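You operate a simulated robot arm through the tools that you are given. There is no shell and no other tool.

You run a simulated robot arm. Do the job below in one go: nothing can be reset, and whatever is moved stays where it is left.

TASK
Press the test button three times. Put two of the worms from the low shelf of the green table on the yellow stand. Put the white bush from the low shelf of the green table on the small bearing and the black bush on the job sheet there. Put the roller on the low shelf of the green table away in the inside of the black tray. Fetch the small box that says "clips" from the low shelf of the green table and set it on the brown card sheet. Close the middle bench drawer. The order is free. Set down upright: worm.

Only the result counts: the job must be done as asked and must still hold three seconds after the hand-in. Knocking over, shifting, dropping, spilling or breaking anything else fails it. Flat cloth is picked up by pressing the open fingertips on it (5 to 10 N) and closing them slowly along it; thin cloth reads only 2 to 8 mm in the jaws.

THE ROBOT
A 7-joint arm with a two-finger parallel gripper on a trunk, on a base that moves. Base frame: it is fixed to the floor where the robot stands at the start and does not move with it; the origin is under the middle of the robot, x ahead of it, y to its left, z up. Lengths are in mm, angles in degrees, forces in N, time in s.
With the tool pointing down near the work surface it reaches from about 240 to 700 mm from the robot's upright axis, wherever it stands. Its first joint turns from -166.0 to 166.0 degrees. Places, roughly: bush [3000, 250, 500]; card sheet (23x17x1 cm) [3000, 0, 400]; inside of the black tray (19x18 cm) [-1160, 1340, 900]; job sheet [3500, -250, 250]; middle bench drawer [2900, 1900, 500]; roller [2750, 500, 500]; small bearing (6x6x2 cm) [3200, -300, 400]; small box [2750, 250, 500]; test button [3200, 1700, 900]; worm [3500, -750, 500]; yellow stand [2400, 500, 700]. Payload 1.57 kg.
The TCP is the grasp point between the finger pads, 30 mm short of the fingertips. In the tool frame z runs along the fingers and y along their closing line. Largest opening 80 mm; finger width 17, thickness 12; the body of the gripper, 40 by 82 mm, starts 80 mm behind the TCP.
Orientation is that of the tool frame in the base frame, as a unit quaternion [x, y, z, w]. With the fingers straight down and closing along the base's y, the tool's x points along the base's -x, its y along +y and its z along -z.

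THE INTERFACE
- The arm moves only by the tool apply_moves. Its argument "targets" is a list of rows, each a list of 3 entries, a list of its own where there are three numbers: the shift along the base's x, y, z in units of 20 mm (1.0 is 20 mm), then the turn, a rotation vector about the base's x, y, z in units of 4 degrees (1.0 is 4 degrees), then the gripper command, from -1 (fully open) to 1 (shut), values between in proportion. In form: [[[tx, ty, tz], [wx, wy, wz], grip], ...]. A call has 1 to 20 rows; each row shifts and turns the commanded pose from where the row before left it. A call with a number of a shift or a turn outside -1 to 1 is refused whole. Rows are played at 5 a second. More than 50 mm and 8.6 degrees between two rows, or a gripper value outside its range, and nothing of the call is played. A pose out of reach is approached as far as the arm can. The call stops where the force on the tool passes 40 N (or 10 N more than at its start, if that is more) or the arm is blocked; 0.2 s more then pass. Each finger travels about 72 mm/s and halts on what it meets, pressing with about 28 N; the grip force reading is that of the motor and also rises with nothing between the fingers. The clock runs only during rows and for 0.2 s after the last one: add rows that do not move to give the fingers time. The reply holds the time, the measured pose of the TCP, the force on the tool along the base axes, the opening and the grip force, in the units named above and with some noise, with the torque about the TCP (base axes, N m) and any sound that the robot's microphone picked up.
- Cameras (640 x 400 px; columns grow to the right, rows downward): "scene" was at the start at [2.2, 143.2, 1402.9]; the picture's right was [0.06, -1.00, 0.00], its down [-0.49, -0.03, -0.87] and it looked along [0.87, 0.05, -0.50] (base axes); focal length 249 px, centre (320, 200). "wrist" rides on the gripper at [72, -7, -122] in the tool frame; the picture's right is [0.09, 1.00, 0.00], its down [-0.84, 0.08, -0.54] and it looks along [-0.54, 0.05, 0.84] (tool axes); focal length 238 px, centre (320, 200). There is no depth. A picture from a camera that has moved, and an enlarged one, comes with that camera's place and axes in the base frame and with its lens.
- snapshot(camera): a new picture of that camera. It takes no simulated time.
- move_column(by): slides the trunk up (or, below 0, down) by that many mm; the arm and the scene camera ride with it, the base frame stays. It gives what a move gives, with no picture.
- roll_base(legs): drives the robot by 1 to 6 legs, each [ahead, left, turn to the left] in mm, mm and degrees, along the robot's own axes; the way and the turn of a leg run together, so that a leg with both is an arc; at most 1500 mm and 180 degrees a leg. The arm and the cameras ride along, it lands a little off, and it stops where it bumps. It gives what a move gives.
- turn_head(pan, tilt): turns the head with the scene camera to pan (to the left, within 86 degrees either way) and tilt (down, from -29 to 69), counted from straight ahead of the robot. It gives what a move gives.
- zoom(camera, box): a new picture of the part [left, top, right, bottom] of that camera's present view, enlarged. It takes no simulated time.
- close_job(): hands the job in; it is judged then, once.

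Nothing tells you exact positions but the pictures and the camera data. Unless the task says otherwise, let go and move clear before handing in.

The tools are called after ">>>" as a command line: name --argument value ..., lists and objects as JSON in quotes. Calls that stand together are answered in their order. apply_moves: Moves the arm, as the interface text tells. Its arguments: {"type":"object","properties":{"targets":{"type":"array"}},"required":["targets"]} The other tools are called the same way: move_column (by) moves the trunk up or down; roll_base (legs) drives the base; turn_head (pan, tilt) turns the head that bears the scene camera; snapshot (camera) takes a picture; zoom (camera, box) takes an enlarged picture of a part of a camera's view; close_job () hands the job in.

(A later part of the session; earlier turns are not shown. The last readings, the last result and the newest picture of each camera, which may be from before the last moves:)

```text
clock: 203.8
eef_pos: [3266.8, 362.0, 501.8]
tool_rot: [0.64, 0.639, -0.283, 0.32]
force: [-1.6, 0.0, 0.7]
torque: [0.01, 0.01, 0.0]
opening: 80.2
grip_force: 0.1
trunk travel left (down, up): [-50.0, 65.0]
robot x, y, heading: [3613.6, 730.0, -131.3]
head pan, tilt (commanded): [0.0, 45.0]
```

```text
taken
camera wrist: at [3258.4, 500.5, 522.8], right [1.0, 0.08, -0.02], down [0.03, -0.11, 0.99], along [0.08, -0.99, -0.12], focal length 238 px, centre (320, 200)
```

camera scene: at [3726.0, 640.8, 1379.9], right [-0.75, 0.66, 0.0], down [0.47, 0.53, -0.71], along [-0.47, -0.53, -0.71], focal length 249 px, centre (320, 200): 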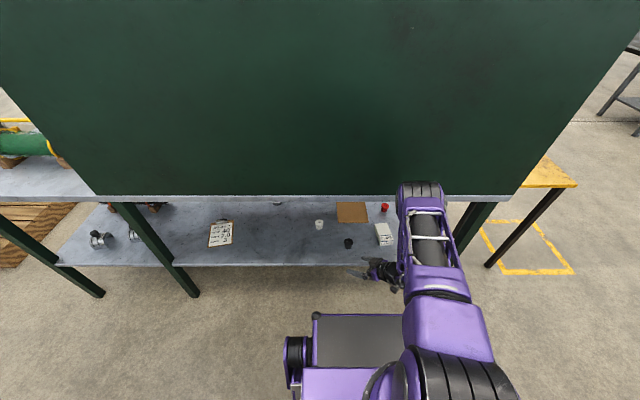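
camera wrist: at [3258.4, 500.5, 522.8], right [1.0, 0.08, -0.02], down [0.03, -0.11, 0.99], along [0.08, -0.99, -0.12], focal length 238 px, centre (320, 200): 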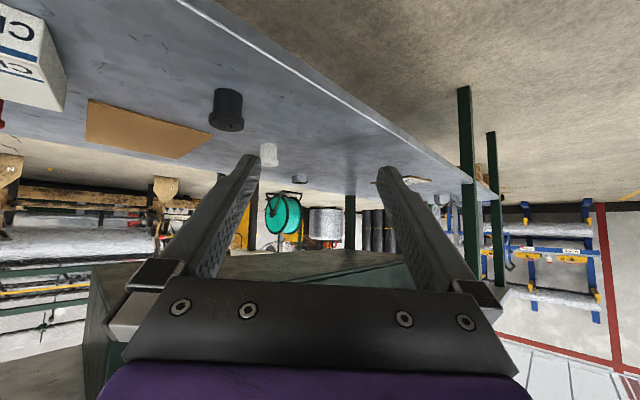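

Low posture reached cleanly. Now zooming to locate the black bush precisely.

>>> zoom --camera "wrist" --box '[180, 60, 300, 180]'

>>> zoom --camera "scene" --box '[300, 190, 420, 290]'

```text
3.33 times, centred on (240, 120) of wrist
camera zoom: at [3258.4, 500.5, 522.8], right [1.0, 0.08, -0.02], down [0.03, -0.11, 0.99], along [0.08, -0.99, -0.12], focal length 794 px, centre (587, 467)
```

zoom: 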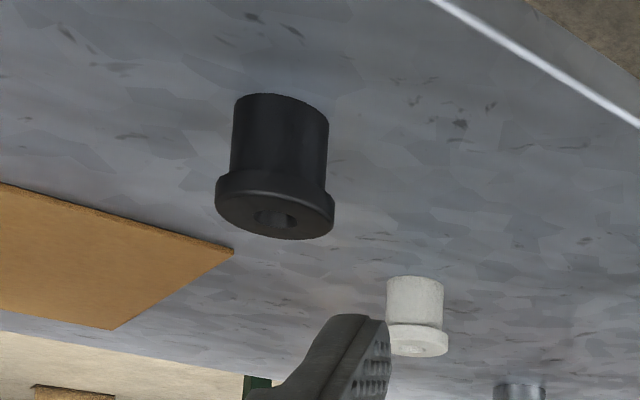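

```text
4.00 times, centred on (360, 240) of scene
camera zoom: at [3726.0, 640.8, 1379.9], right [-0.75, 0.66, 0.0], down [0.47, 0.53, -0.71], along [-0.47, -0.53, -0.71], focal length 995 px, centre (160, 40)
```

zoom: 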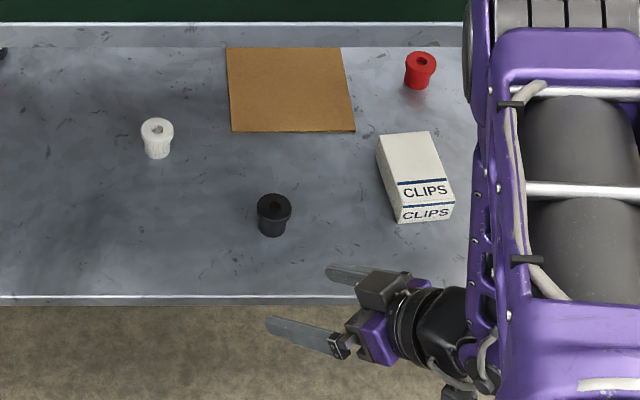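

Black bush top centre at about (3163,209,400), flange about 43 mm. Moving to a pre-grasp along the tool axis.

>>> apply_moves --targets '[[[-0.91, -0.567, -0.34], [0, 0, 0], -1], [[-0.91, -0.567, -0.34], [0, 0, 0], -1], [[-0.91, -0.567, -0.34], [0, 0, 0], -1], [[-0.91, -0.567, -0.34], [0, 0, 0], -1], [[-0.91, -0.567, -0.34], [0, 0, 0], -1], [[-0.91, -0.567, -0.34], [0, 0, 0], -1]]'

>>> snapshot --camera "wrist"

>>> snapshot --camera "scene"

```text
clock: 205.2
eef_pos: [3157.9, 294.5, 461.5]
tool_rot: [0.639, 0.639, -0.283, 0.32]
force: [-0.1, -0.6, 0.1]
torque: [0.02, -0.02, 0.02]
opening: 80.1
grip_force: 0.0
trunk travel left (down, up): [-50.0, 65.0]
robot x, y, heading: [3614.6, 726.5, -131.5]
head pan, tilt (commanded): [0.0, 45.0]
```

```text
taken
camera wrist: at [3148.2, 432.1, 482.6], right [1.0, 0.08, -0.02], down [0.03, -0.11, 0.99], along [0.08, -0.99, -0.12], focal length 238 px, centre (320, 200)
```

wrist: 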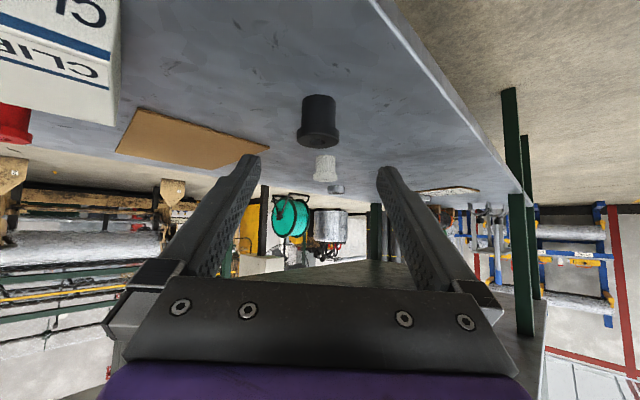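

```text
taken
camera scene: at [3726.0, 640.8, 1379.9], right [-0.75, 0.66, 0.0], down [0.47, 0.53, -0.71], along [-0.47, -0.53, -0.71], focal length 249 px, centre (320, 200)
```

scene: 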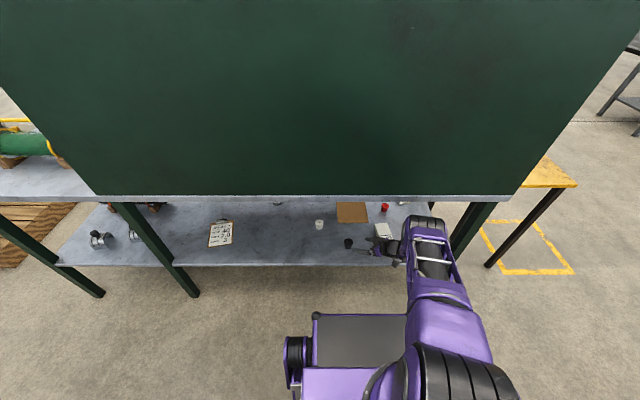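

Aligned. Advancing along the tool axis onto the black bush.

>>> apply_moves --targets '[[[0.04, -0.708, -0.583], [0, 0, 0], -1], [[0.04, -0.708, -0.583], [0, 0, 0], -1], [[0.04, -0.708, -0.583], [0, 0, 0], -1], [[0.04, -0.708, -0.583], [0, 0, 0], -1], [[0.04, -0.708, -0.583], [0, 0, 0], -1], [[0.04, -0.708, -0.583], [0, 0, 0], -1]]'

>>> snapshot --camera "wrist"

```text
clock: 206.6
eef_pos: [3175.1, 243.4, 420.9]
tool_rot: [0.64, 0.639, -0.284, 0.319]
force: [1.0, -0.2, -0.4]
torque: [0.02, 0.01, 0.0]
opening: 79.9
grip_force: 0.0
out of reach, approached as far as the arm can: row 4, 5, 6
trunk travel left (down, up): [-50.0, 65.0]
robot x, y, heading: [3613.6, 727.4, -131.5]
head pan, tilt (commanded): [0.0, 45.0]
```

```text
taken
camera wrist: at [3166.0, 382.0, 442.5], right [1.0, 0.08, -0.03], down [0.03, -0.11, 0.99], along [0.08, -0.99, -0.12], focal length 238 px, centre (320, 200)
```

wrist: 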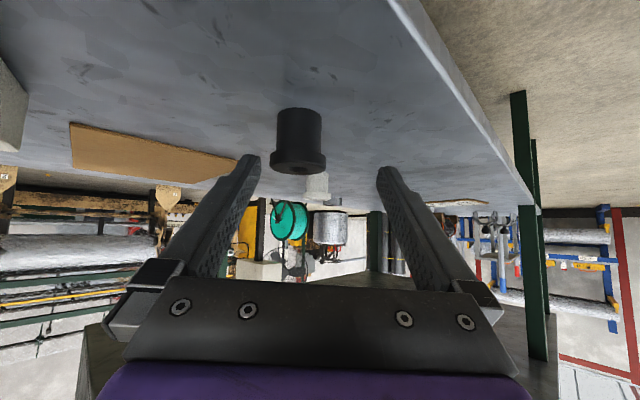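

Out of reach by a few cm. I'll back off slightly, shift the base 70 mm along -y, then descend onto the bush.

>>> apply_moves --targets '[[[-0.1, 0.708, 0.583], [0, 0, 0], -1], [[-0.1, 0.708, 0.583], [0, 0, 0], -1], [[-0.1, 0.708, 0.583], [0, 0, 0], -1], [[-0.1, 0.708, 0.583], [0, 0, 0], -1]]'

>>> roll_base --legs '[[56, 50, 0]]'

>>> snapshot --camera "wrist"

```text
clock: 207.6
eef_pos: [3169.4, 299.0, 468.8]
tool_rot: [0.639, 0.64, -0.282, 0.321]
force: [1.2, -0.6, -0.2]
torque: [-0.01, -0.05, 0.0]
opening: 80.1
grip_force: 0.0
trunk travel left (down, up): [-50.0, 65.0]
robot x, y, heading: [3614.9, 727.2, -131.4]
head pan, tilt (commanded): [0.0, 45.0]
```

```text
clock: 208.7
eef_pos: [3169.4, 226.7, 468.8]
tool_rot: [0.639, 0.64, -0.283, 0.32]
force: [0.3, 0.1, -0.5]
torque: [-0.01, 0.0, 0.02]
opening: 79.9
grip_force: 0.0
trunk travel left (down, up): [-50.0, 65.0]
robot x, y, heading: [3615.2, 652.1, -131.3]
head pan, tilt (commanded): [0.0, 45.0]
```

```text
taken
camera wrist: at [3159.7, 364.4, 489.9], right [1.0, 0.08, -0.02], down [0.03, -0.11, 0.99], along [0.08, -0.99, -0.12], focal length 238 px, centre (320, 200)
```

wrist: 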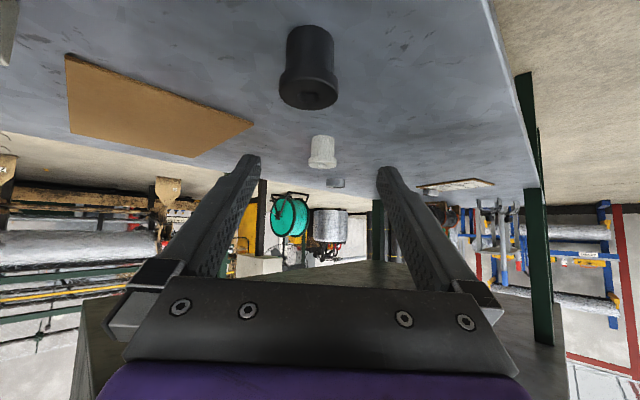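

Bush confirmed at (3163,210). Descending around it.

>>> apply_moves --targets '[[[-0.08, -0.22, -0.97], [0, 0, 0], -1], [[-0.08, -0.22, -0.97], [0, 0, 0], -1], [[-0.08, -0.22, -0.97], [0, 0, 0], -1], [[-0.08, -0.22, -0.97], [0, 0, 0], -1]]'

>>> snapshot --camera "wrist"

```text
clock: 209.7
eef_pos: [3164.4, 212.2, 411.5]
tool_rot: [0.64, 0.639, -0.283, 0.319]
force: [-0.3, -0.9, 0.5]
torque: [0.01, -0.04, 0.01]
opening: 80.0
grip_force: 0.0
out of reach, approached as far as the arm can: row 4
trunk travel left (down, up): [-50.0, 65.0]
robot x, y, heading: [3613.7, 653.8, -131.2]
head pan, tilt (commanded): [0.0, 45.0]
```

```text
taken
camera wrist: at [3154.7, 351.1, 432.6], right [1.0, 0.08, -0.02], down [0.03, -0.11, 0.99], along [0.08, -0.99, -0.12], focal length 238 px, centre (320, 200)
```

wrist: 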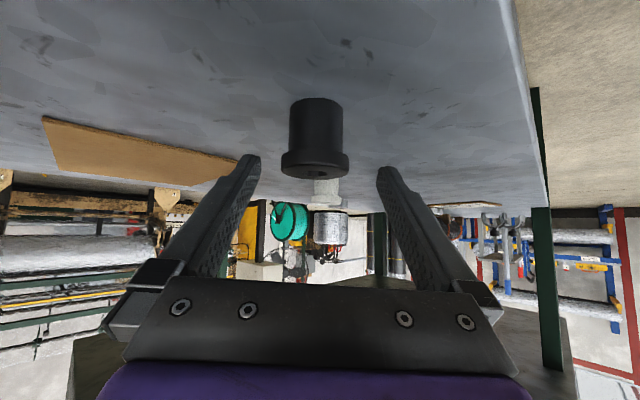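

The arm can't go lower here, but the trunk can: lowering the column by 21 mm.

>>> move_column --by -21

>>> snapshot --camera "wrist"

```text
clock: 210.4
eef_pos: [3164.7, 212.3, 389.6]
tool_rot: [0.64, 0.639, -0.283, 0.319]
force: [-0.2, 0.5, -1.1]
torque: [0.0, 0.03, -0.02]
opening: 79.8
grip_force: 0.0
trunk travel left (down, up): [-29.0, 86.0]
robot x, y, heading: [3618.2, 654.1, -131.3]
head pan, tilt (commanded): [0.0, 45.0]
```

```text
taken
camera wrist: at [3154.6, 351.4, 411.6], right [1.0, 0.08, -0.02], down [0.03, -0.11, 0.99], along [0.08, -0.99, -0.12], focal length 238 px, centre (320, 200)
```

wrist: 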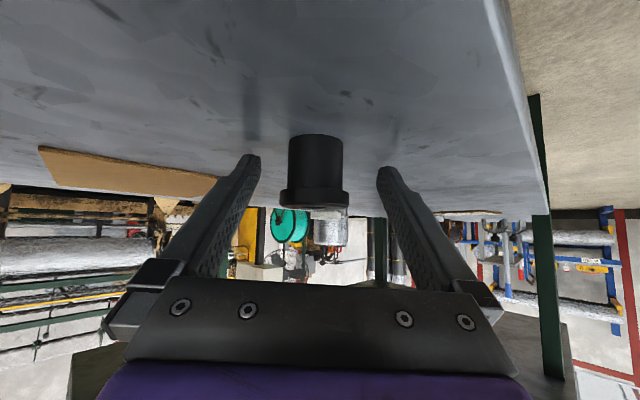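

Bush is between the pads. Closing.

>>> apply_moves --targets '[[[0, 0, 0], [0, 0, 0], 0.2], [[0, 0, 0], [0, 0, 0], 1], [[0, 0, 0], [0, 0, 0], 1], [[0, 0, 0], [0, 0, 0], 1], [[0, 0, 0], [0, 0, 0], 1]]'

>>> snapshot --camera "wrist"

```text
clock: 211.6
eef_pos: [3162.9, 212.9, 389.6]
tool_rot: [0.639, 0.64, -0.283, 0.319]
force: [-0.6, 0.3, 0.2]
torque: [0.01, -0.04, 0.02]
opening: 40.3
grip_force: 28.6
trunk travel left (down, up): [-29.0, 86.0]
robot x, y, heading: [3613.1, 653.5, -131.4]
head pan, tilt (commanded): [0.0, 45.0]
```

```text
taken
camera wrist: at [3154.6, 351.4, 411.7], right [1.0, 0.08, -0.02], down [0.03, -0.11, 0.99], along [0.08, -0.99, -0.12], focal length 238 px, centre (320, 200)
```

wrist: 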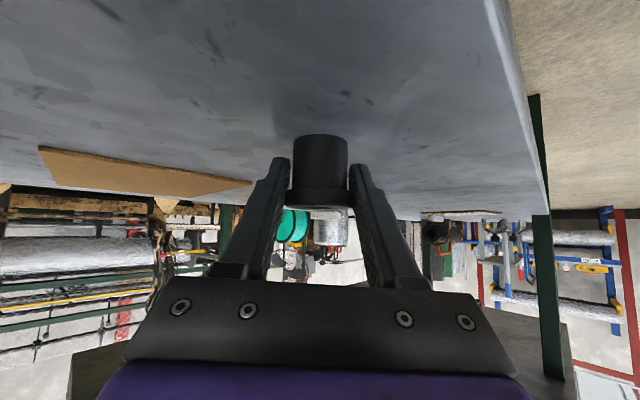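

Black bush gripped. Lifting and backing straight out of the shelf.

>>> apply_moves --targets '[[[0, 0, 0.4], [0, 0, 0], 1], [[0, 0, 0.8], [0, 0, 0], 1], [[0, 0, 1], [0, 0, 0], 1], [[0.5, 0.6, 0.3], [0, 0, 0], 1], [[0.659, 0.752, 0.4], [0, 0, 0], 1], [[0.659, 0.752, 0.4], [0, 0, 0], 1], [[0.659, 0.752, 0.4], [0, 0, 0], 1], [[0.659, 0.752, 0.4], [0, 0, 0], 1], [[0.659, 0.752, 0.2], [0, 0, 0], 1], [[0.659, 0.752, 0.2], [0, 0, 0], 1], [[0.659, 0.752, 0.2], [0, 0, 0], 1], [[0.659, 0.752, 0], [0, 0, 0], 1]]'

>>> snapshot --camera "wrist"

>>> snapshot --camera "scene"

```text
clock: 214.2
eef_pos: [3278.7, 346.0, 483.6]
tool_rot: [0.639, 0.64, -0.283, 0.32]
force: [-0.4, -0.8, -0.8]
torque: [0.0, 0.0, 0.02]
opening: 39.9
grip_force: 28.0
trunk travel left (down, up): [-29.0, 86.0]
robot x, y, heading: [3615.1, 652.4, -131.1]
head pan, tilt (commanded): [0.0, 45.0]
```

```text
taken
camera wrist: at [3270.0, 483.4, 505.2], right [1.0, 0.08, -0.02], down [0.03, -0.11, 0.99], along [0.08, -0.99, -0.12], focal length 238 px, centre (320, 200)
```

wrist: 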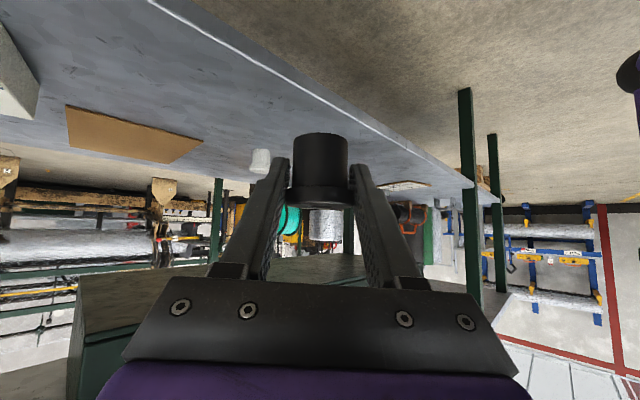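

```text
taken
camera scene: at [3727.0, 566.2, 1358.8], right [-0.75, 0.66, 0.0], down [0.47, 0.53, -0.71], along [-0.47, -0.53, -0.71], focal length 249 px, centre (320, 200)
```

scene: 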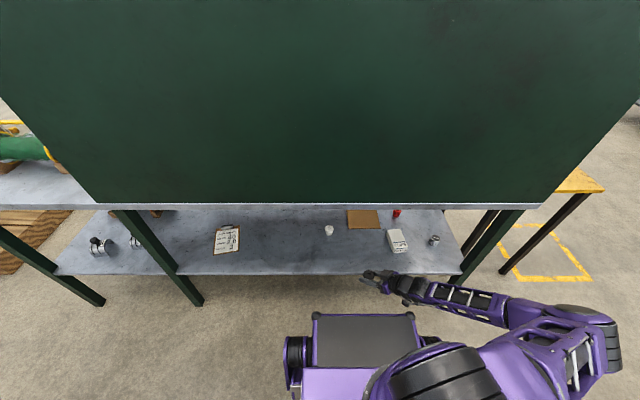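

Bush held, clear of the shelf. Rolling along the aisle to the job sheet.

>>> roll_base --legs '[[0, 637, 0]]'

>>> snapshot --camera "wrist"

>>> snapshot --camera "scene"

```text
clock: 220.8
eef_pos: [3756.7, -75.4, 483.3]
tool_rot: [0.641, 0.638, -0.283, 0.318]
force: [-0.3, 0.0, -0.5]
torque: [0.01, 0.0, -0.04]
opening: 40.2
grip_force: 28.1
trunk travel left (down, up): [-29.0, 86.0]
robot x, y, heading: [4093.4, 230.2, -131.7]
head pan, tilt (commanded): [0.0, 45.0]
```

```text
taken
camera wrist: at [3748.6, 61.8, 505.1], right [1.0, 0.08, -0.02], down [0.03, -0.11, 0.99], along [0.07, -0.99, -0.12], focal length 238 px, centre (320, 200)
```

wrist: 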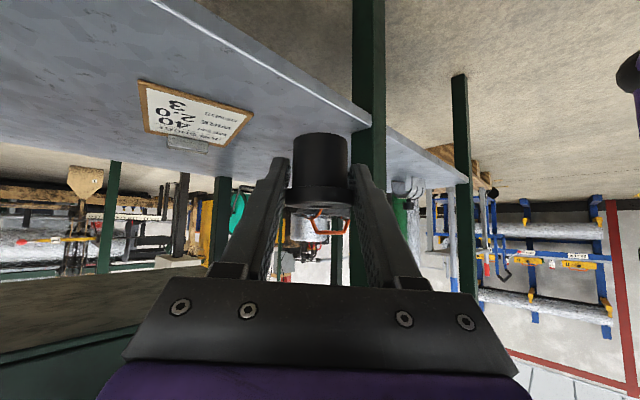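

```text
taken
camera scene: at [4206.1, 142.5, 1358.8], right [-0.75, 0.66, 0.0], down [0.47, 0.53, -0.71], along [-0.47, -0.53, -0.71], focal length 249 px, centre (320, 200)
```

scene: 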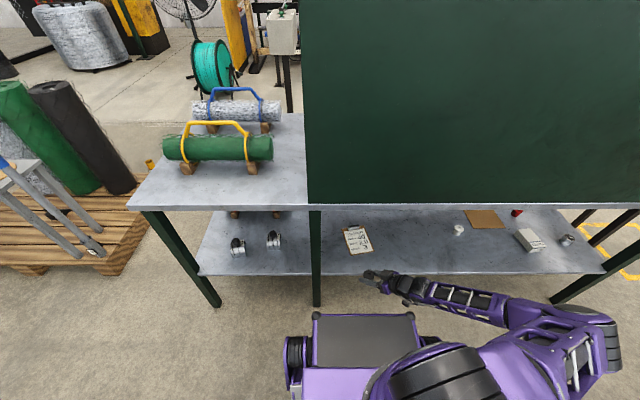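

The sheet's centre is about (3590,-277). Rolling ahead 90 mm, then moving the arm over the sheet.

>>> roll_base --legs '[[90, 0, 0]]'

>>> apply_moves --targets '[[[-0.656, -0.81, -0.2], [0, 0, 0], 1], [[-0.656, -0.81, -0.2], [0, 0, 0], 1], [[-0.656, -0.81, -0.2], [0, 0, 0], 1], [[-0.656, -0.81, -0.2], [0, 0, 0], 1], [[-0.656, -0.81, -0.2], [0, 0, 0], 1], [[-0.656, -0.81, -0.2], [0, 0, 0], 1], [[-0.656, -0.81, -0.2], [0, 0, 0], 1], [[-0.656, -0.81, -0.2], [0, 0, 0], 1]]'

>>> snapshot --camera "wrist"

>>> zoom --camera "scene" --box '[280, 190, 460, 320]'

```text
clock: 221.9
eef_pos: [3697.0, -143.6, 482.6]
tool_rot: [0.642, 0.637, -0.284, 0.318]
force: [-0.6, 0.1, -0.1]
torque: [0.01, -0.04, -0.01]
opening: 40.3
grip_force: 28.1
trunk travel left (down, up): [-29.0, 86.0]
robot x, y, heading: [4035.6, 162.1, -131.5]
head pan, tilt (commanded): [0.0, 45.0]
```

```text
clock: 223.7
eef_pos: [3593.5, -272.8, 451.4]
tool_rot: [0.641, 0.637, -0.285, 0.319]
force: [-0.7, 0.0, 0.5]
torque: [0.01, -0.02, -0.01]
opening: 40.1
grip_force: 27.5
trunk travel left (down, up): [-29.0, 86.0]
robot x, y, heading: [4034.1, 162.2, -131.4]
head pan, tilt (commanded): [0.0, 45.0]
```

```text
taken
camera wrist: at [3584.0, -134.6, 473.5], right [1.0, 0.07, -0.02], down [0.03, -0.11, 0.99], along [0.07, -0.99, -0.12], focal length 238 px, centre (320, 200)
```

wrist: 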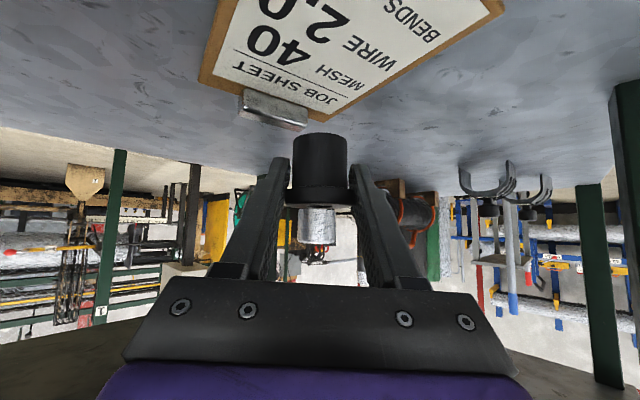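

```text
3.08 times, centred on (370, 255) of scene
camera zoom: at [4146.7, 75.7, 1358.9], right [-0.75, 0.66, 0.0], down [0.47, 0.53, -0.71], along [-0.47, -0.53, -0.71], focal length 765 px, centre (166, 31)
```

zoom: 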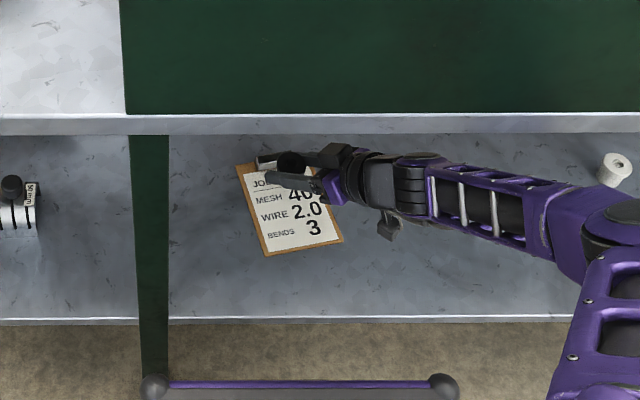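

The bush is centred over the sheet. Lowering onto it gently.

>>> apply_moves --targets '[[[0, 0, -0.5], [0, 0, 0], 1], [[0, 0, -0.5], [0, 0, 0], 1], [[0, 0, -0.5], [0, 0, 0], 1], [[0, 0, -0.5], [0, 0, 0], 1], [[0, 0, -0.2], [0, 0, 0], 1]]'

>>> snapshot --camera "wrist"

```text
clock: 224.9
eef_pos: [3592.4, -273.4, 407.5]
tool_rot: [0.641, 0.638, -0.284, 0.319]
force: [-0.4, 0.0, -1.2]
torque: [-0.01, -0.02, 0.01]
opening: 40.1
grip_force: 28.5
trunk travel left (down, up): [-29.0, 86.0]
robot x, y, heading: [4032.5, 168.5, -131.5]
head pan, tilt (commanded): [0.0, 45.0]
```

```text
taken
camera wrist: at [3584.0, -134.7, 429.0], right [1.0, 0.08, -0.02], down [0.03, -0.11, 0.99], along [0.07, -0.99, -0.12], focal length 238 px, centre (320, 200)
```

wrist: 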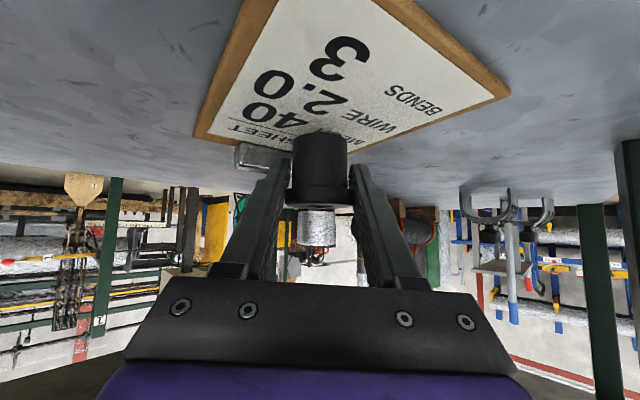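

>>> apply_moves --targets '[[[0, 0, -0.2], [0, 0, 0], 1], [[0, 0, -0.1], [0, 0, 0], 1], [[0, 0, 0], [0, 0, 0], 1]]'

>>> apply_moves --targets '[[[0, 0, -0.1], [0, 0, 0], 1], [[0, 0, 0], [0, 0, 0], 1]]'

```text
clock: 225.7
eef_pos: [3592.0, -272.7, 402.2]
tool_rot: [0.641, 0.637, -0.285, 0.319]
force: [-0.3, -0.4, -0.4]
torque: [-0.01, 0.01, 0.0]
opening: 40.1
grip_force: 28.0
trunk travel left (down, up): [-29.0, 86.0]
robot x, y, heading: [4035.0, 161.7, -131.4]
head pan, tilt (commanded): [0.0, 45.0]
```

```text
clock: 226.3
eef_pos: [3593.1, -272.9, 399.9]
tool_rot: [0.641, 0.637, -0.285, 0.319]
force: [-0.2, 0.4, 0.2]
torque: [-0.04, 0.01, 0.01]
opening: 40.2
grip_force: 27.9
trunk travel left (down, up): [-29.0, 86.0]
robot x, y, heading: [4030.5, 164.5, -131.7]
head pan, tilt (commanded): [0.0, 45.0]
```

>>> apply_moves --targets '[[[0, 0, -0.1], [0, 0, 0], 1], [[0, 0, 0], [0, 0, 0], 1]]'

>>> apply_moves --targets '[[[0, 0, -0.1], [0, 0, 0], 1], [[0, 0, 0], [0, 0, 0], 1]]'

>>> zoom --camera "wrist" --box '[240, 80, 440, 230]'

```text
clock: 226.9
eef_pos: [3592.1, -272.6, 397.9]
tool_rot: [0.641, 0.638, -0.283, 0.319]
force: [-0.2, 0.3, -0.4]
torque: [0.01, -0.05, -0.01]
opening: 40.3
grip_force: 28.1
trunk travel left (down, up): [-29.0, 86.0]
robot x, y, heading: [4035.4, 166.4, -131.5]
head pan, tilt (commanded): [0.0, 45.0]
```

```text
clock: 227.5
eef_pos: [3592.8, -272.7, 395.9]
tool_rot: [0.642, 0.638, -0.284, 0.318]
force: [0.6, 1.5, 5.2]
torque: [0.01, -0.1, -0.01]
opening: 40.0
grip_force: 28.1
trunk travel left (down, up): [-29.0, 86.0]
robot x, y, heading: [4035.6, 164.8, -131.7]
head pan, tilt (commanded): [0.0, 45.0]
```

```text
2.67 times, centred on (340, 155) of wrist
camera zoom: at [3584.0, -134.5, 417.6], right [1.0, 0.07, -0.03], down [0.03, -0.11, 0.99], along [0.07, -0.99, -0.12], focal length 636 px, centre (267, 320)
```

zoom: 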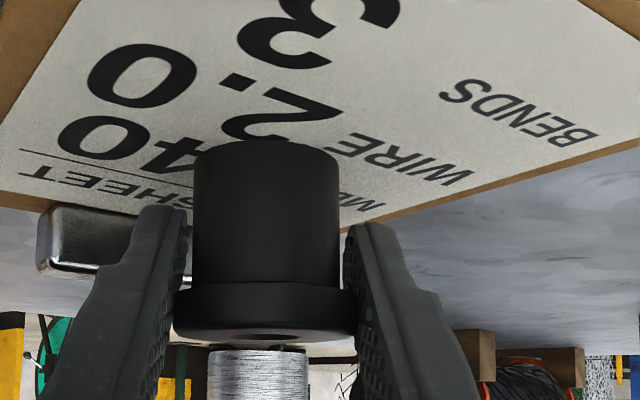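

Light contact on the sheet. Releasing the black bush and retreating along the tool axis.

>>> apply_moves --targets '[[[0, 0, 0], [0, 0, 0], 0.4], [[0, 0, 0], [0, 0, 0], 0], [[0, 0, 0], [0, 0, 0], -0.6], [[0, 0, 0], [0, 0, 0], -1], [[0, 0, 0], [0, 0, 0], -1]]'

>>> apply_moves --targets '[[[-0.02, 0.385, 0.318], [0, 0, 0], -1], [[-0.04, 0.708, 0.583], [0, 0, 0], -1], [[-0.04, 0.708, 0.583], [0, 0, 0], -1], [[-0.04, 0.708, 0.583], [0, 0, 0], -1], [[-0.04, 0.708, 0.583], [0, 0, 0], -1], [[0.5, 0.6, 0], [0, 0, 0], -1], [[0.5, 0.6, 0], [0, 0, 0], -1], [[0.5, 0.6, 0], [0, 0, 0], -1], [[0.5, 0.6, 0], [0, 0, 0], -1], [[0.5, 0.6, 0], [0, 0, 0], -1]]'

>>> snapshot --camera "wrist"

>>> snapshot --camera "scene"

```text
clock: 228.7
eef_pos: [3593.2, -273.5, 395.8]
tool_rot: [0.641, 0.638, -0.284, 0.32]
force: [0.3, 0.2, 0.3]
torque: [0.05, 0.04, -0.03]
opening: 80.3
grip_force: 0.0
trunk travel left (down, up): [-29.0, 86.0]
robot x, y, heading: [4035.6, 166.5, -131.8]
head pan, tilt (commanded): [0.0, 45.0]
```

```text
clock: 230.9
eef_pos: [3640.0, -149.3, 449.2]
tool_rot: [0.642, 0.637, -0.284, 0.318]
force: [-0.2, -0.7, -1.0]
torque: [0.02, -0.03, 0.01]
opening: 80.0
grip_force: 0.1
trunk travel left (down, up): [-29.0, 86.0]
robot x, y, heading: [4033.4, 164.4, -131.4]
head pan, tilt (commanded): [0.0, 45.0]
```

```text
taken
camera wrist: at [3631.8, -10.5, 470.6], right [1.0, 0.08, -0.02], down [0.03, -0.11, 0.99], along [0.07, -0.99, -0.12], focal length 238 px, centre (320, 200)
```

wrist: 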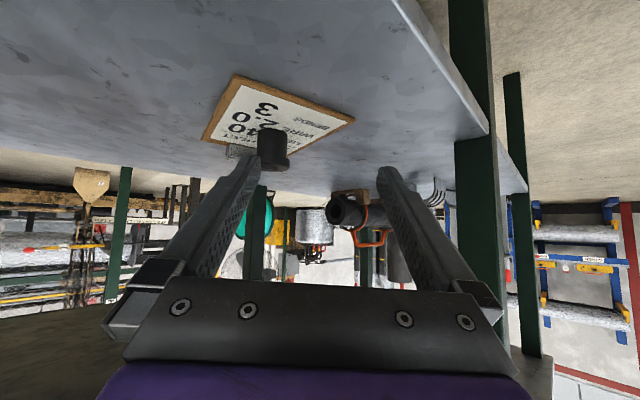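

```text
taken
camera scene: at [4146.7, 75.5, 1358.8], right [-0.75, 0.66, 0.0], down [0.47, 0.53, -0.71], along [-0.47, -0.53, -0.71], focal length 249 px, centre (320, 200)
```

scene: 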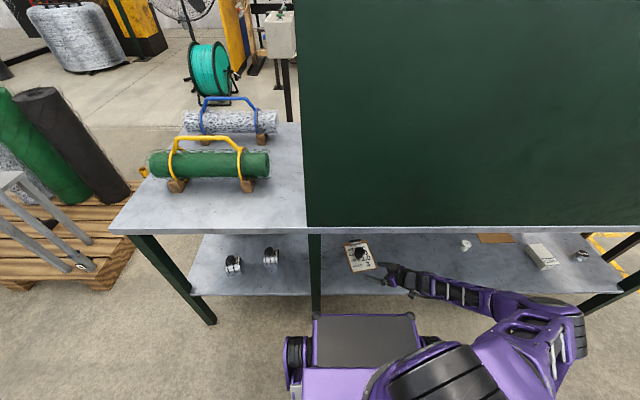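

>>> zoom --camera "scene" --box '[320, 220, 420, 290]'

>>> zoom --camera "wrist" --box '[180, 50, 380, 190]'

```text
5.71 times, centred on (370, 255) of scene
camera zoom: at [4146.7, 75.5, 1358.8], right [-0.75, 0.66, 0.0], down [0.47, 0.53, -0.71], along [-0.47, -0.53, -0.71], focal length 1421 px, centre (34, -114)
```

zoom: 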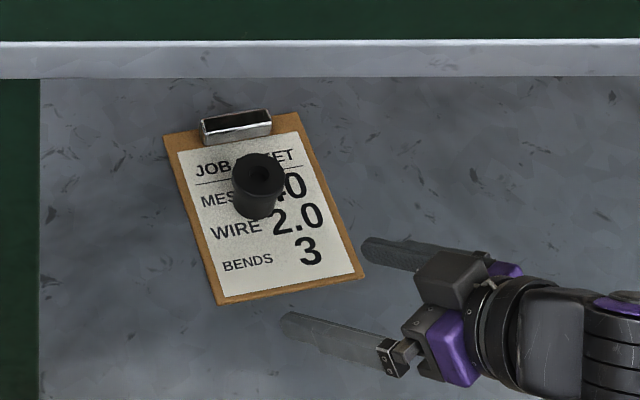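

```text
2.86 times, centred on (280, 120) of wrist
camera zoom: at [3631.8, -10.5, 470.6], right [1.0, 0.08, -0.02], down [0.03, -0.11, 0.99], along [0.07, -0.99, -0.12], focal length 681 px, centre (434, 429)
```

zoom: 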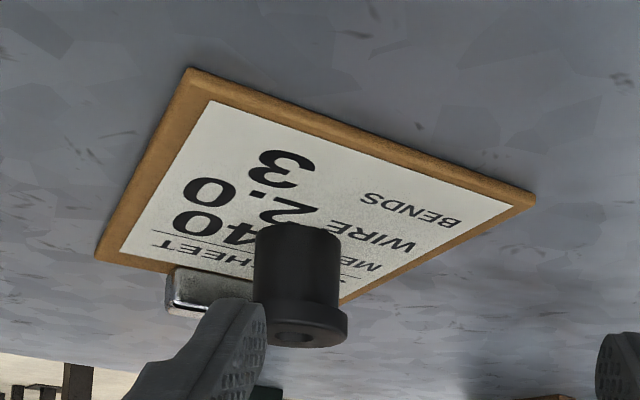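

The black bush stands on the job sheet. Next, the second worm: two are here beyond the middle leg. Zooming on them.

>>> zoom --camera "scene" --box '[190, 220, 320, 310]'

>>> zoom --camera "wrist" --box '[380, 100, 560, 240]'

```text
4.44 times, centred on (255, 265) of scene
camera zoom: at [4146.7, 75.5, 1358.8], right [-0.75, 0.66, 0.0], down [0.47, 0.53, -0.71], along [-0.47, -0.53, -0.71], focal length 1105 px, centre (609, -89)
```

zoom: 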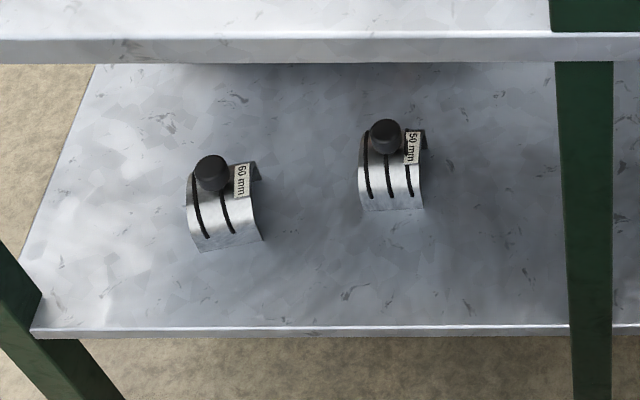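

```text
2.86 times, centred on (470, 170) of wrist
camera zoom: at [3631.8, -10.5, 470.6], right [1.0, 0.08, -0.02], down [0.03, -0.11, 0.99], along [0.07, -0.99, -0.12], focal length 681 px, centre (-109, 286)
```

zoom: 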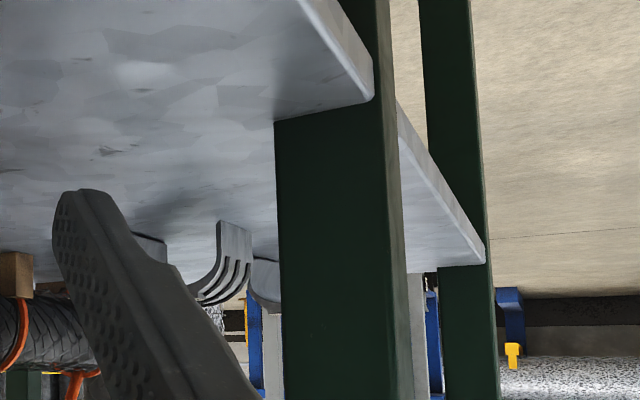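

The "60 mm" worm at about (4052,-605) is the freer one. Retracting fully out of the shelf and rolling over to it.

>>> apply_moves --targets '[[[0.659, 0.752, 0.3], [0, 0, 0], -1], [[0.659, 0.752, 0.3], [0, 0, 0], -1], [[0.659, 0.752, 0.3], [0, 0, 0], -1], [[0.659, 0.752, 0.3], [0, 0, 0], -1], [[0.659, 0.752, 0.3], [0, 0, 0], -1], [[0.659, 0.752, 0.3], [0, 0, 0], -1], [[0.659, 0.752, 0.3], [0, 0, 0], -1]]'

>>> roll_base --legs '[[-45, 0, 0], [0, 570, 0]]'

>>> snapshot --camera "wrist"

>>> snapshot --camera "scene"

```text
clock: 232.2
eef_pos: [3704.4, -73.0, 486.0]
tool_rot: [0.642, 0.635, -0.291, 0.317]
force: [-0.4, 0.8, 1.2]
torque: [0.03, -0.04, 0.06]
opening: 80.4
grip_force: 0.1
trunk travel left (down, up): [-29.0, 86.0]
robot x, y, heading: [4033.4, 168.0, -131.6]
head pan, tilt (commanded): [0.0, 45.0]
stopped in row 6: the force on the tool passed its limit at 61 N (the readings are from after the stop); the commanded pose is now the measured one
```

```text
clock: 238.7
eef_pos: [4155.0, -415.4, 486.6]
tool_rot: [0.643, 0.634, -0.292, 0.316]
force: [-3.6, -2.2, 3.3]
torque: [0.43, -0.32, 0.19]
opening: 80.1
grip_force: 0.0
trunk travel left (down, up): [-29.0, 86.0]
robot x, y, heading: [4482.7, -177.9, -131.6]
head pan, tilt (commanded): [0.0, 45.0]
```

```text
taken
camera wrist: at [4148.0, -276.0, 506.5], right [1.0, 0.06, -0.03], down [0.04, -0.11, 0.99], along [0.06, -0.99, -0.11], focal length 238 px, centre (320, 200)
```

wrist: 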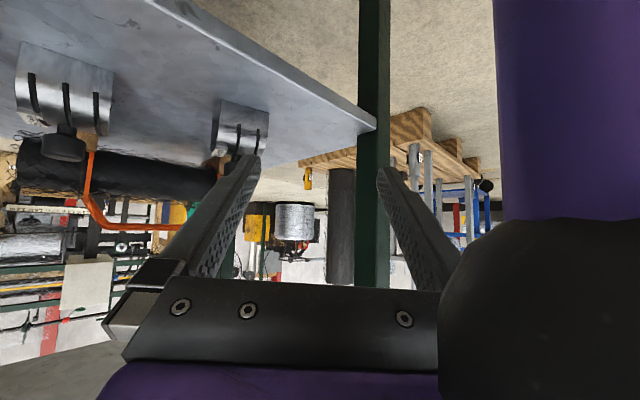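

```text
taken
camera scene: at [4598.1, -267.2, 1358.8], right [-0.75, 0.67, 0.0], down [0.47, 0.53, -0.71], along [-0.47, -0.53, -0.71], focal length 249 px, centre (320, 200)
```

scene: 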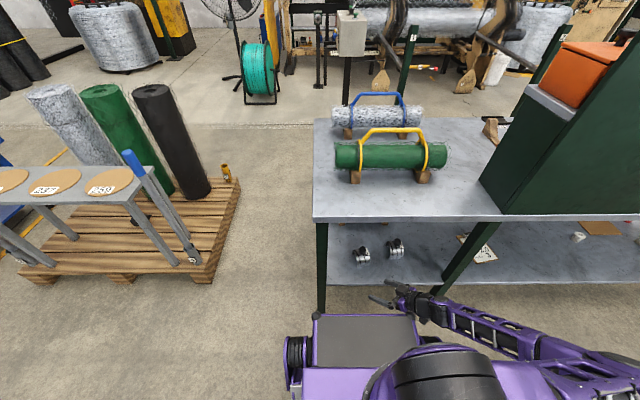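

The hand touched my own front deck; I'll move it forward off the deck, then locate the 60 mm worm.

>>> apply_moves --targets '[[[-0.4, -0.6, 0], [0, 0, 0], -1], [[-0.4, -0.6, 0], [0, 0, 0], -1], [[-0.4, -0.6, 0], [0, 0, 0], -1]]'

>>> zoom --camera "wrist" --box '[150, 60, 330, 200]'

>>> zoom --camera "scene" --box '[320, 210, 450, 300]'

```text
clock: 239.5
eef_pos: [4130.6, -452.0, 486.7]
tool_rot: [0.642, 0.634, -0.29, 0.317]
force: [-0.1, -0.2, 0.4]
torque: [0.0, 0.0, -0.02]
opening: 80.0
grip_force: 0.0
trunk travel left (down, up): [-29.0, 86.0]
robot x, y, heading: [4485.6, -182.5, -132.0]
head pan, tilt (commanded): [0.0, 45.0]
```

```text
2.86 times, centred on (240, 130) of wrist
camera zoom: at [4123.6, -312.6, 506.9], right [1.0, 0.06, -0.03], down [0.04, -0.11, 0.99], along [0.06, -0.99, -0.11], focal length 681 px, centre (549, 400)
```

zoom: 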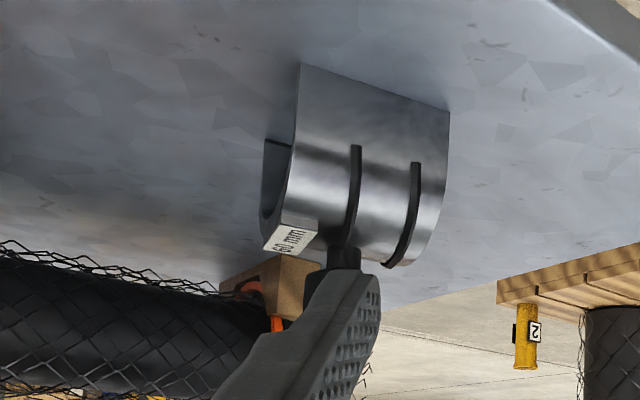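

```text
4.44 times, centred on (385, 255) of scene
camera zoom: at [4598.2, -267.1, 1358.8], right [-0.75, 0.67, 0.0], down [0.47, 0.53, -0.71], along [-0.47, -0.53, -0.71], focal length 1105 px, centre (31, -44)
```

zoom: 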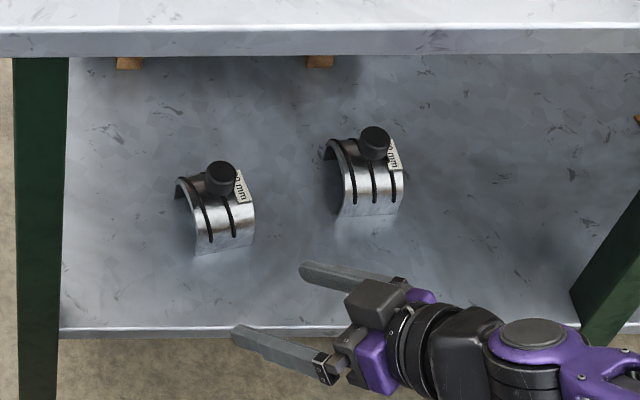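

Knob of the 60 mm worm triangulated at about (4052,-601,435). This time I'll keep the fingertips a bit higher above the arch. Moving to pre-grasp.

>>> apply_moves --targets '[[[-0.826, -0.51, 0.27], [0, 0, 0], -1], [[-0.826, -0.51, 0.27], [0, 0, 0], -1], [[-0.826, -0.51, 0.27], [0, 0, 0], -1], [[-0.826, -0.51, 0.27], [0, 0, 0], -1], [[-0.826, -0.51, 0.27], [0, 0, 0], -1]]'

>>> snapshot --camera "wrist"

```text
clock: 240.7
eef_pos: [4047.8, -501.4, 511.7]
tool_rot: [0.643, 0.634, -0.29, 0.316]
force: [0.0, 0.0, -0.2]
torque: [0.01, 0.0, -0.02]
opening: 80.0
grip_force: 0.0
trunk travel left (down, up): [-29.0, 86.0]
robot x, y, heading: [4485.2, -178.2, -131.6]
head pan, tilt (commanded): [0.0, 45.0]
```

```text
taken
camera wrist: at [4040.9, -362.8, 533.2], right [1.0, 0.06, -0.03], down [0.04, -0.11, 0.99], along [0.06, -0.99, -0.11], focal length 238 px, centre (320, 200)
```

wrist: 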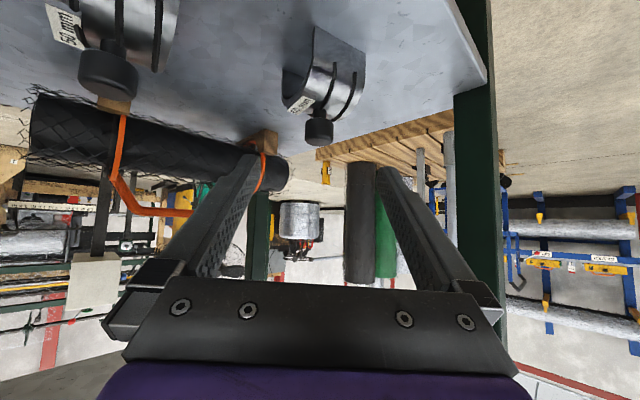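

>>> apply_moves --targets '[[[0.031, -0.727, -0.568], [0, 0, 0], -1], [[0.031, -0.727, -0.568], [0, 0, 0], -1], [[0.031, -0.727, -0.568], [0, 0, 0], -1], [[0.031, -0.727, -0.568], [0, 0, 0], -1], [[0.031, -0.727, -0.568], [0, 0, 0], -1], [[0.031, -0.727, -0.568], [0, 0, 0], -1]]'

>>> snapshot --camera "wrist"

>>> zoom --camera "scene" --box '[320, 210, 450, 300]'

```text
clock: 242.1
eef_pos: [4051.4, -589.5, 443.4]
tool_rot: [0.642, 0.634, -0.291, 0.317]
force: [0.0, -0.4, -0.8]
torque: [-0.02, 0.01, -0.02]
opening: 80.3
grip_force: 0.1
trunk travel left (down, up): [-29.0, 86.0]
robot x, y, heading: [4488.7, -177.4, -131.7]
head pan, tilt (commanded): [0.0, 45.0]
```

```text
taken
camera wrist: at [4045.4, -450.3, 464.5], right [1.0, 0.06, -0.03], down [0.04, -0.11, 0.99], along [0.06, -0.99, -0.11], focal length 238 px, centre (320, 200)
```

wrist: 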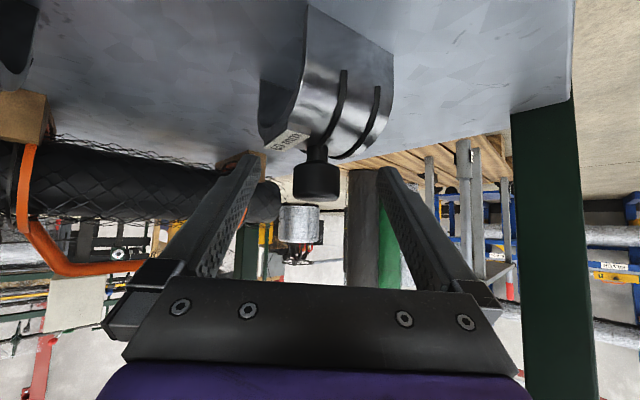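

```text
4.44 times, centred on (385, 255) of scene
camera zoom: at [4598.1, -267.0, 1358.9], right [-0.75, 0.67, 0.0], down [0.47, 0.53, -0.71], along [-0.47, -0.53, -0.71], focal length 1105 px, centre (31, -44)
```

zoom: 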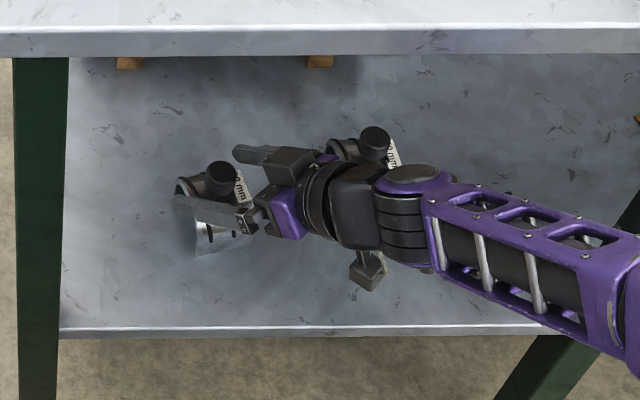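

Knob is right between the pads. Closing.

>>> apply_moves --targets '[[[0, 0, 0], [0, 0, 0], 0.3], [[0, 0, 0], [0, 0, 0], 1], [[0, 0, 0], [0, 0, 0], 1], [[0, 0, 0], [0, 0, 0], 1], [[0, 0, 0], [0, 0, 0], 1], [[0, 0, 0], [0, 0, 0], 1]]'

>>> snapshot --camera "wrist"

```text
clock: 243.5
eef_pos: [4051.9, -588.1, 445.8]
tool_rot: [0.643, 0.634, -0.291, 0.317]
force: [-1.6, -1.0, 1.0]
torque: [-0.08, 0.38, -0.01]
opening: 29.9
grip_force: 27.6
trunk travel left (down, up): [-29.0, 86.0]
robot x, y, heading: [4486.9, -177.1, -131.4]
head pan, tilt (commanded): [0.0, 45.0]
```

```text
taken
camera wrist: at [4045.0, -450.0, 464.9], right [1.0, 0.06, -0.03], down [0.04, -0.11, 0.99], along [0.06, -0.99, -0.11], focal length 238 px, centre (320, 200)
```

wrist: 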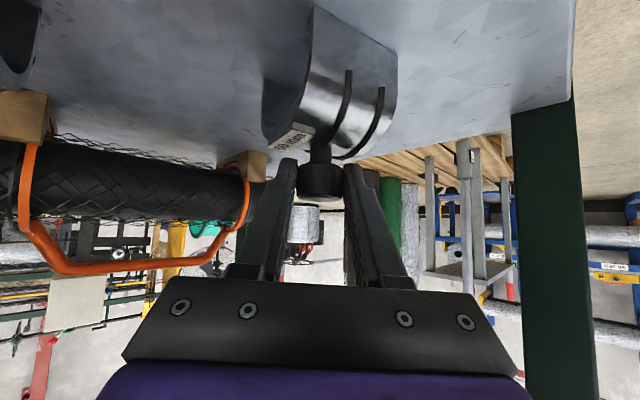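

Gripped at 30 mm with little side force. Lifting, rolling back, and pulling the worm clear of the shelf.

>>> apply_moves --targets '[[[0, 0, 0.4], [0, 0, 0], 1], [[0, 0, 0.8], [0, 0, 0], 1], [[0, 0, 1], [0, 0, 0], 1], [[0, 0, 1], [0, 0, 0], 1]]'

>>> roll_base --legs '[[-110, 0, 0]]'

>>> apply_moves --targets '[[[0.659, 0.752, 0.3], [0, 0, 0], 1], [[0.659, 0.752, 0.3], [0, 0, 0], 1], [[0.659, 0.752, 0.3], [0, 0, 0], 1], [[0.659, 0.752, 0.3], [0, 0, 0], 1], [[0.659, 0.752, 0.3], [0, 0, 0], 1]]'

>>> snapshot --camera "wrist"

>>> snapshot --camera "scene"

```text
clock: 244.5
eef_pos: [4052.3, -588.6, 509.8]
tool_rot: [0.643, 0.634, -0.291, 0.316]
force: [-0.7, -0.6, -4.0]
torque: [0.03, 0.03, 0.0]
opening: 29.2
grip_force: 27.6
trunk travel left (down, up): [-29.0, 86.0]
robot x, y, heading: [4489.3, -180.5, -131.9]
head pan, tilt (commanded): [0.0, 45.0]
```

```text
clock: 245.7
eef_pos: [4124.6, -507.4, 509.6]
tool_rot: [0.642, 0.635, -0.291, 0.317]
force: [-0.4, -0.5, -4.5]
torque: [0.05, 0.01, 0.02]
opening: 29.0
grip_force: 28.4
trunk travel left (down, up): [-29.0, 86.0]
robot x, y, heading: [4558.0, -92.2, -131.9]
head pan, tilt (commanded): [0.0, 45.0]
```

```text
clock: 246.8
eef_pos: [4190.4, -432.0, 538.2]
tool_rot: [0.643, 0.634, -0.291, 0.317]
force: [0.2, 0.6, -3.3]
torque: [0.02, 0.0, 0.02]
opening: 29.6
grip_force: 27.6
trunk travel left (down, up): [-29.0, 86.0]
robot x, y, heading: [4557.8, -95.1, -131.5]
head pan, tilt (commanded): [0.0, 45.0]
```

```text
taken
camera wrist: at [4183.9, -293.7, 559.1], right [1.0, 0.06, -0.03], down [0.04, -0.11, 0.99], along [0.06, -0.99, -0.11], focal length 238 px, centre (320, 200)
```

wrist: 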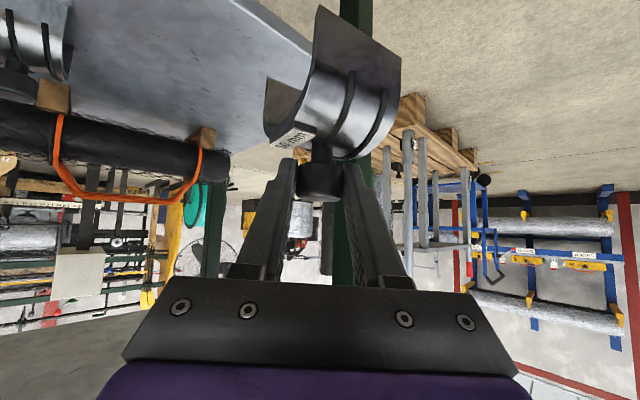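

```text
taken
camera scene: at [4670.8, -185.8, 1358.8], right [-0.75, 0.67, 0.0], down [0.47, 0.53, -0.71], along [-0.47, -0.53, -0.71], focal length 249 px, centre (320, 200)
```

scene: 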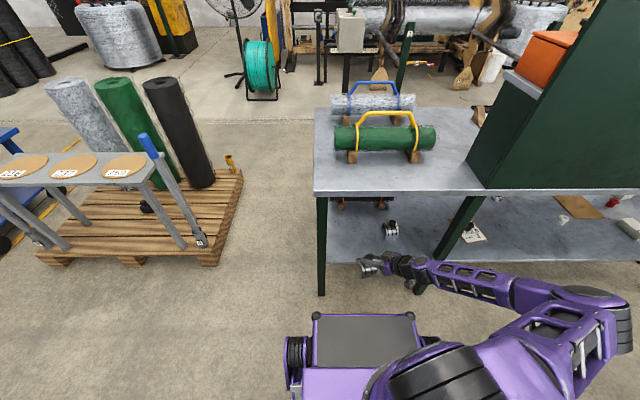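

The worm is level in the hand. Raising it and driving back along the aisle to the stand's rear side.

>>> apply_moves --targets '[[[0, 0, 1], [0, 0, 0], 1], [[0, 0, 1], [0, 0, 0], 1], [[0, 0, 1], [0, 0, 0], 1], [[0, 0, 1], [0, 0, 0], 1], [[0, 0, 1], [0, 0, 0], 1], [[0, 0, 1], [0, 0, 0], 1], [[0, 0, 1], [0, 0, 0], 1], [[0, 0, 1], [0, 0, 0], 1], [[0, 0, 1], [0, 0, 0], 1], [[0, 0, 1], [0, 0, 0], 1], [[0, 0, 1], [0, 0, 0], 1], [[0, 0, 1], [0, 0, 0], 1], [[0, 0, 1], [0, 0, 0], 1], [[0, 0, 1], [0, 0, 0], 1], [[0, 0, 1], [0, 0, 0], 1], [[0, 0, 1], [0, 0, 0], 1]]'

>>> snapshot --camera "scene"

```text
clock: 250.2
eef_pos: [4190.3, -432.0, 857.8]
tool_rot: [0.643, 0.634, -0.291, 0.317]
force: [-0.5, 0.0, -4.1]
torque: [0.04, 0.01, 0.01]
opening: 29.4
grip_force: 28.2
trunk travel left (down, up): [-29.0, 86.0]
robot x, y, heading: [4558.1, -97.5, -131.7]
head pan, tilt (commanded): [0.0, 45.0]
```

```text
taken
camera scene: at [4670.8, -185.8, 1358.8], right [-0.75, 0.67, 0.0], down [0.47, 0.53, -0.71], along [-0.47, -0.53, -0.71], focal length 249 px, centre (320, 200)
```

scene: 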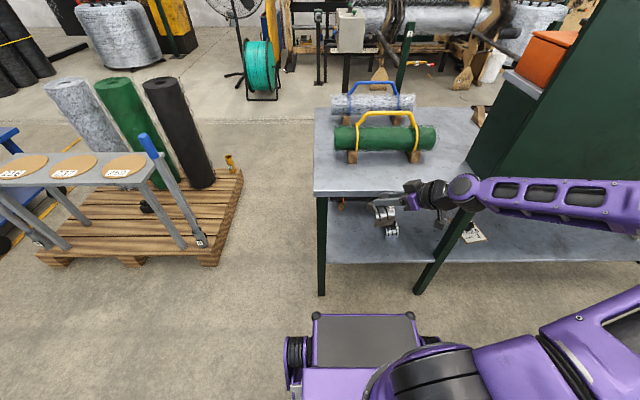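

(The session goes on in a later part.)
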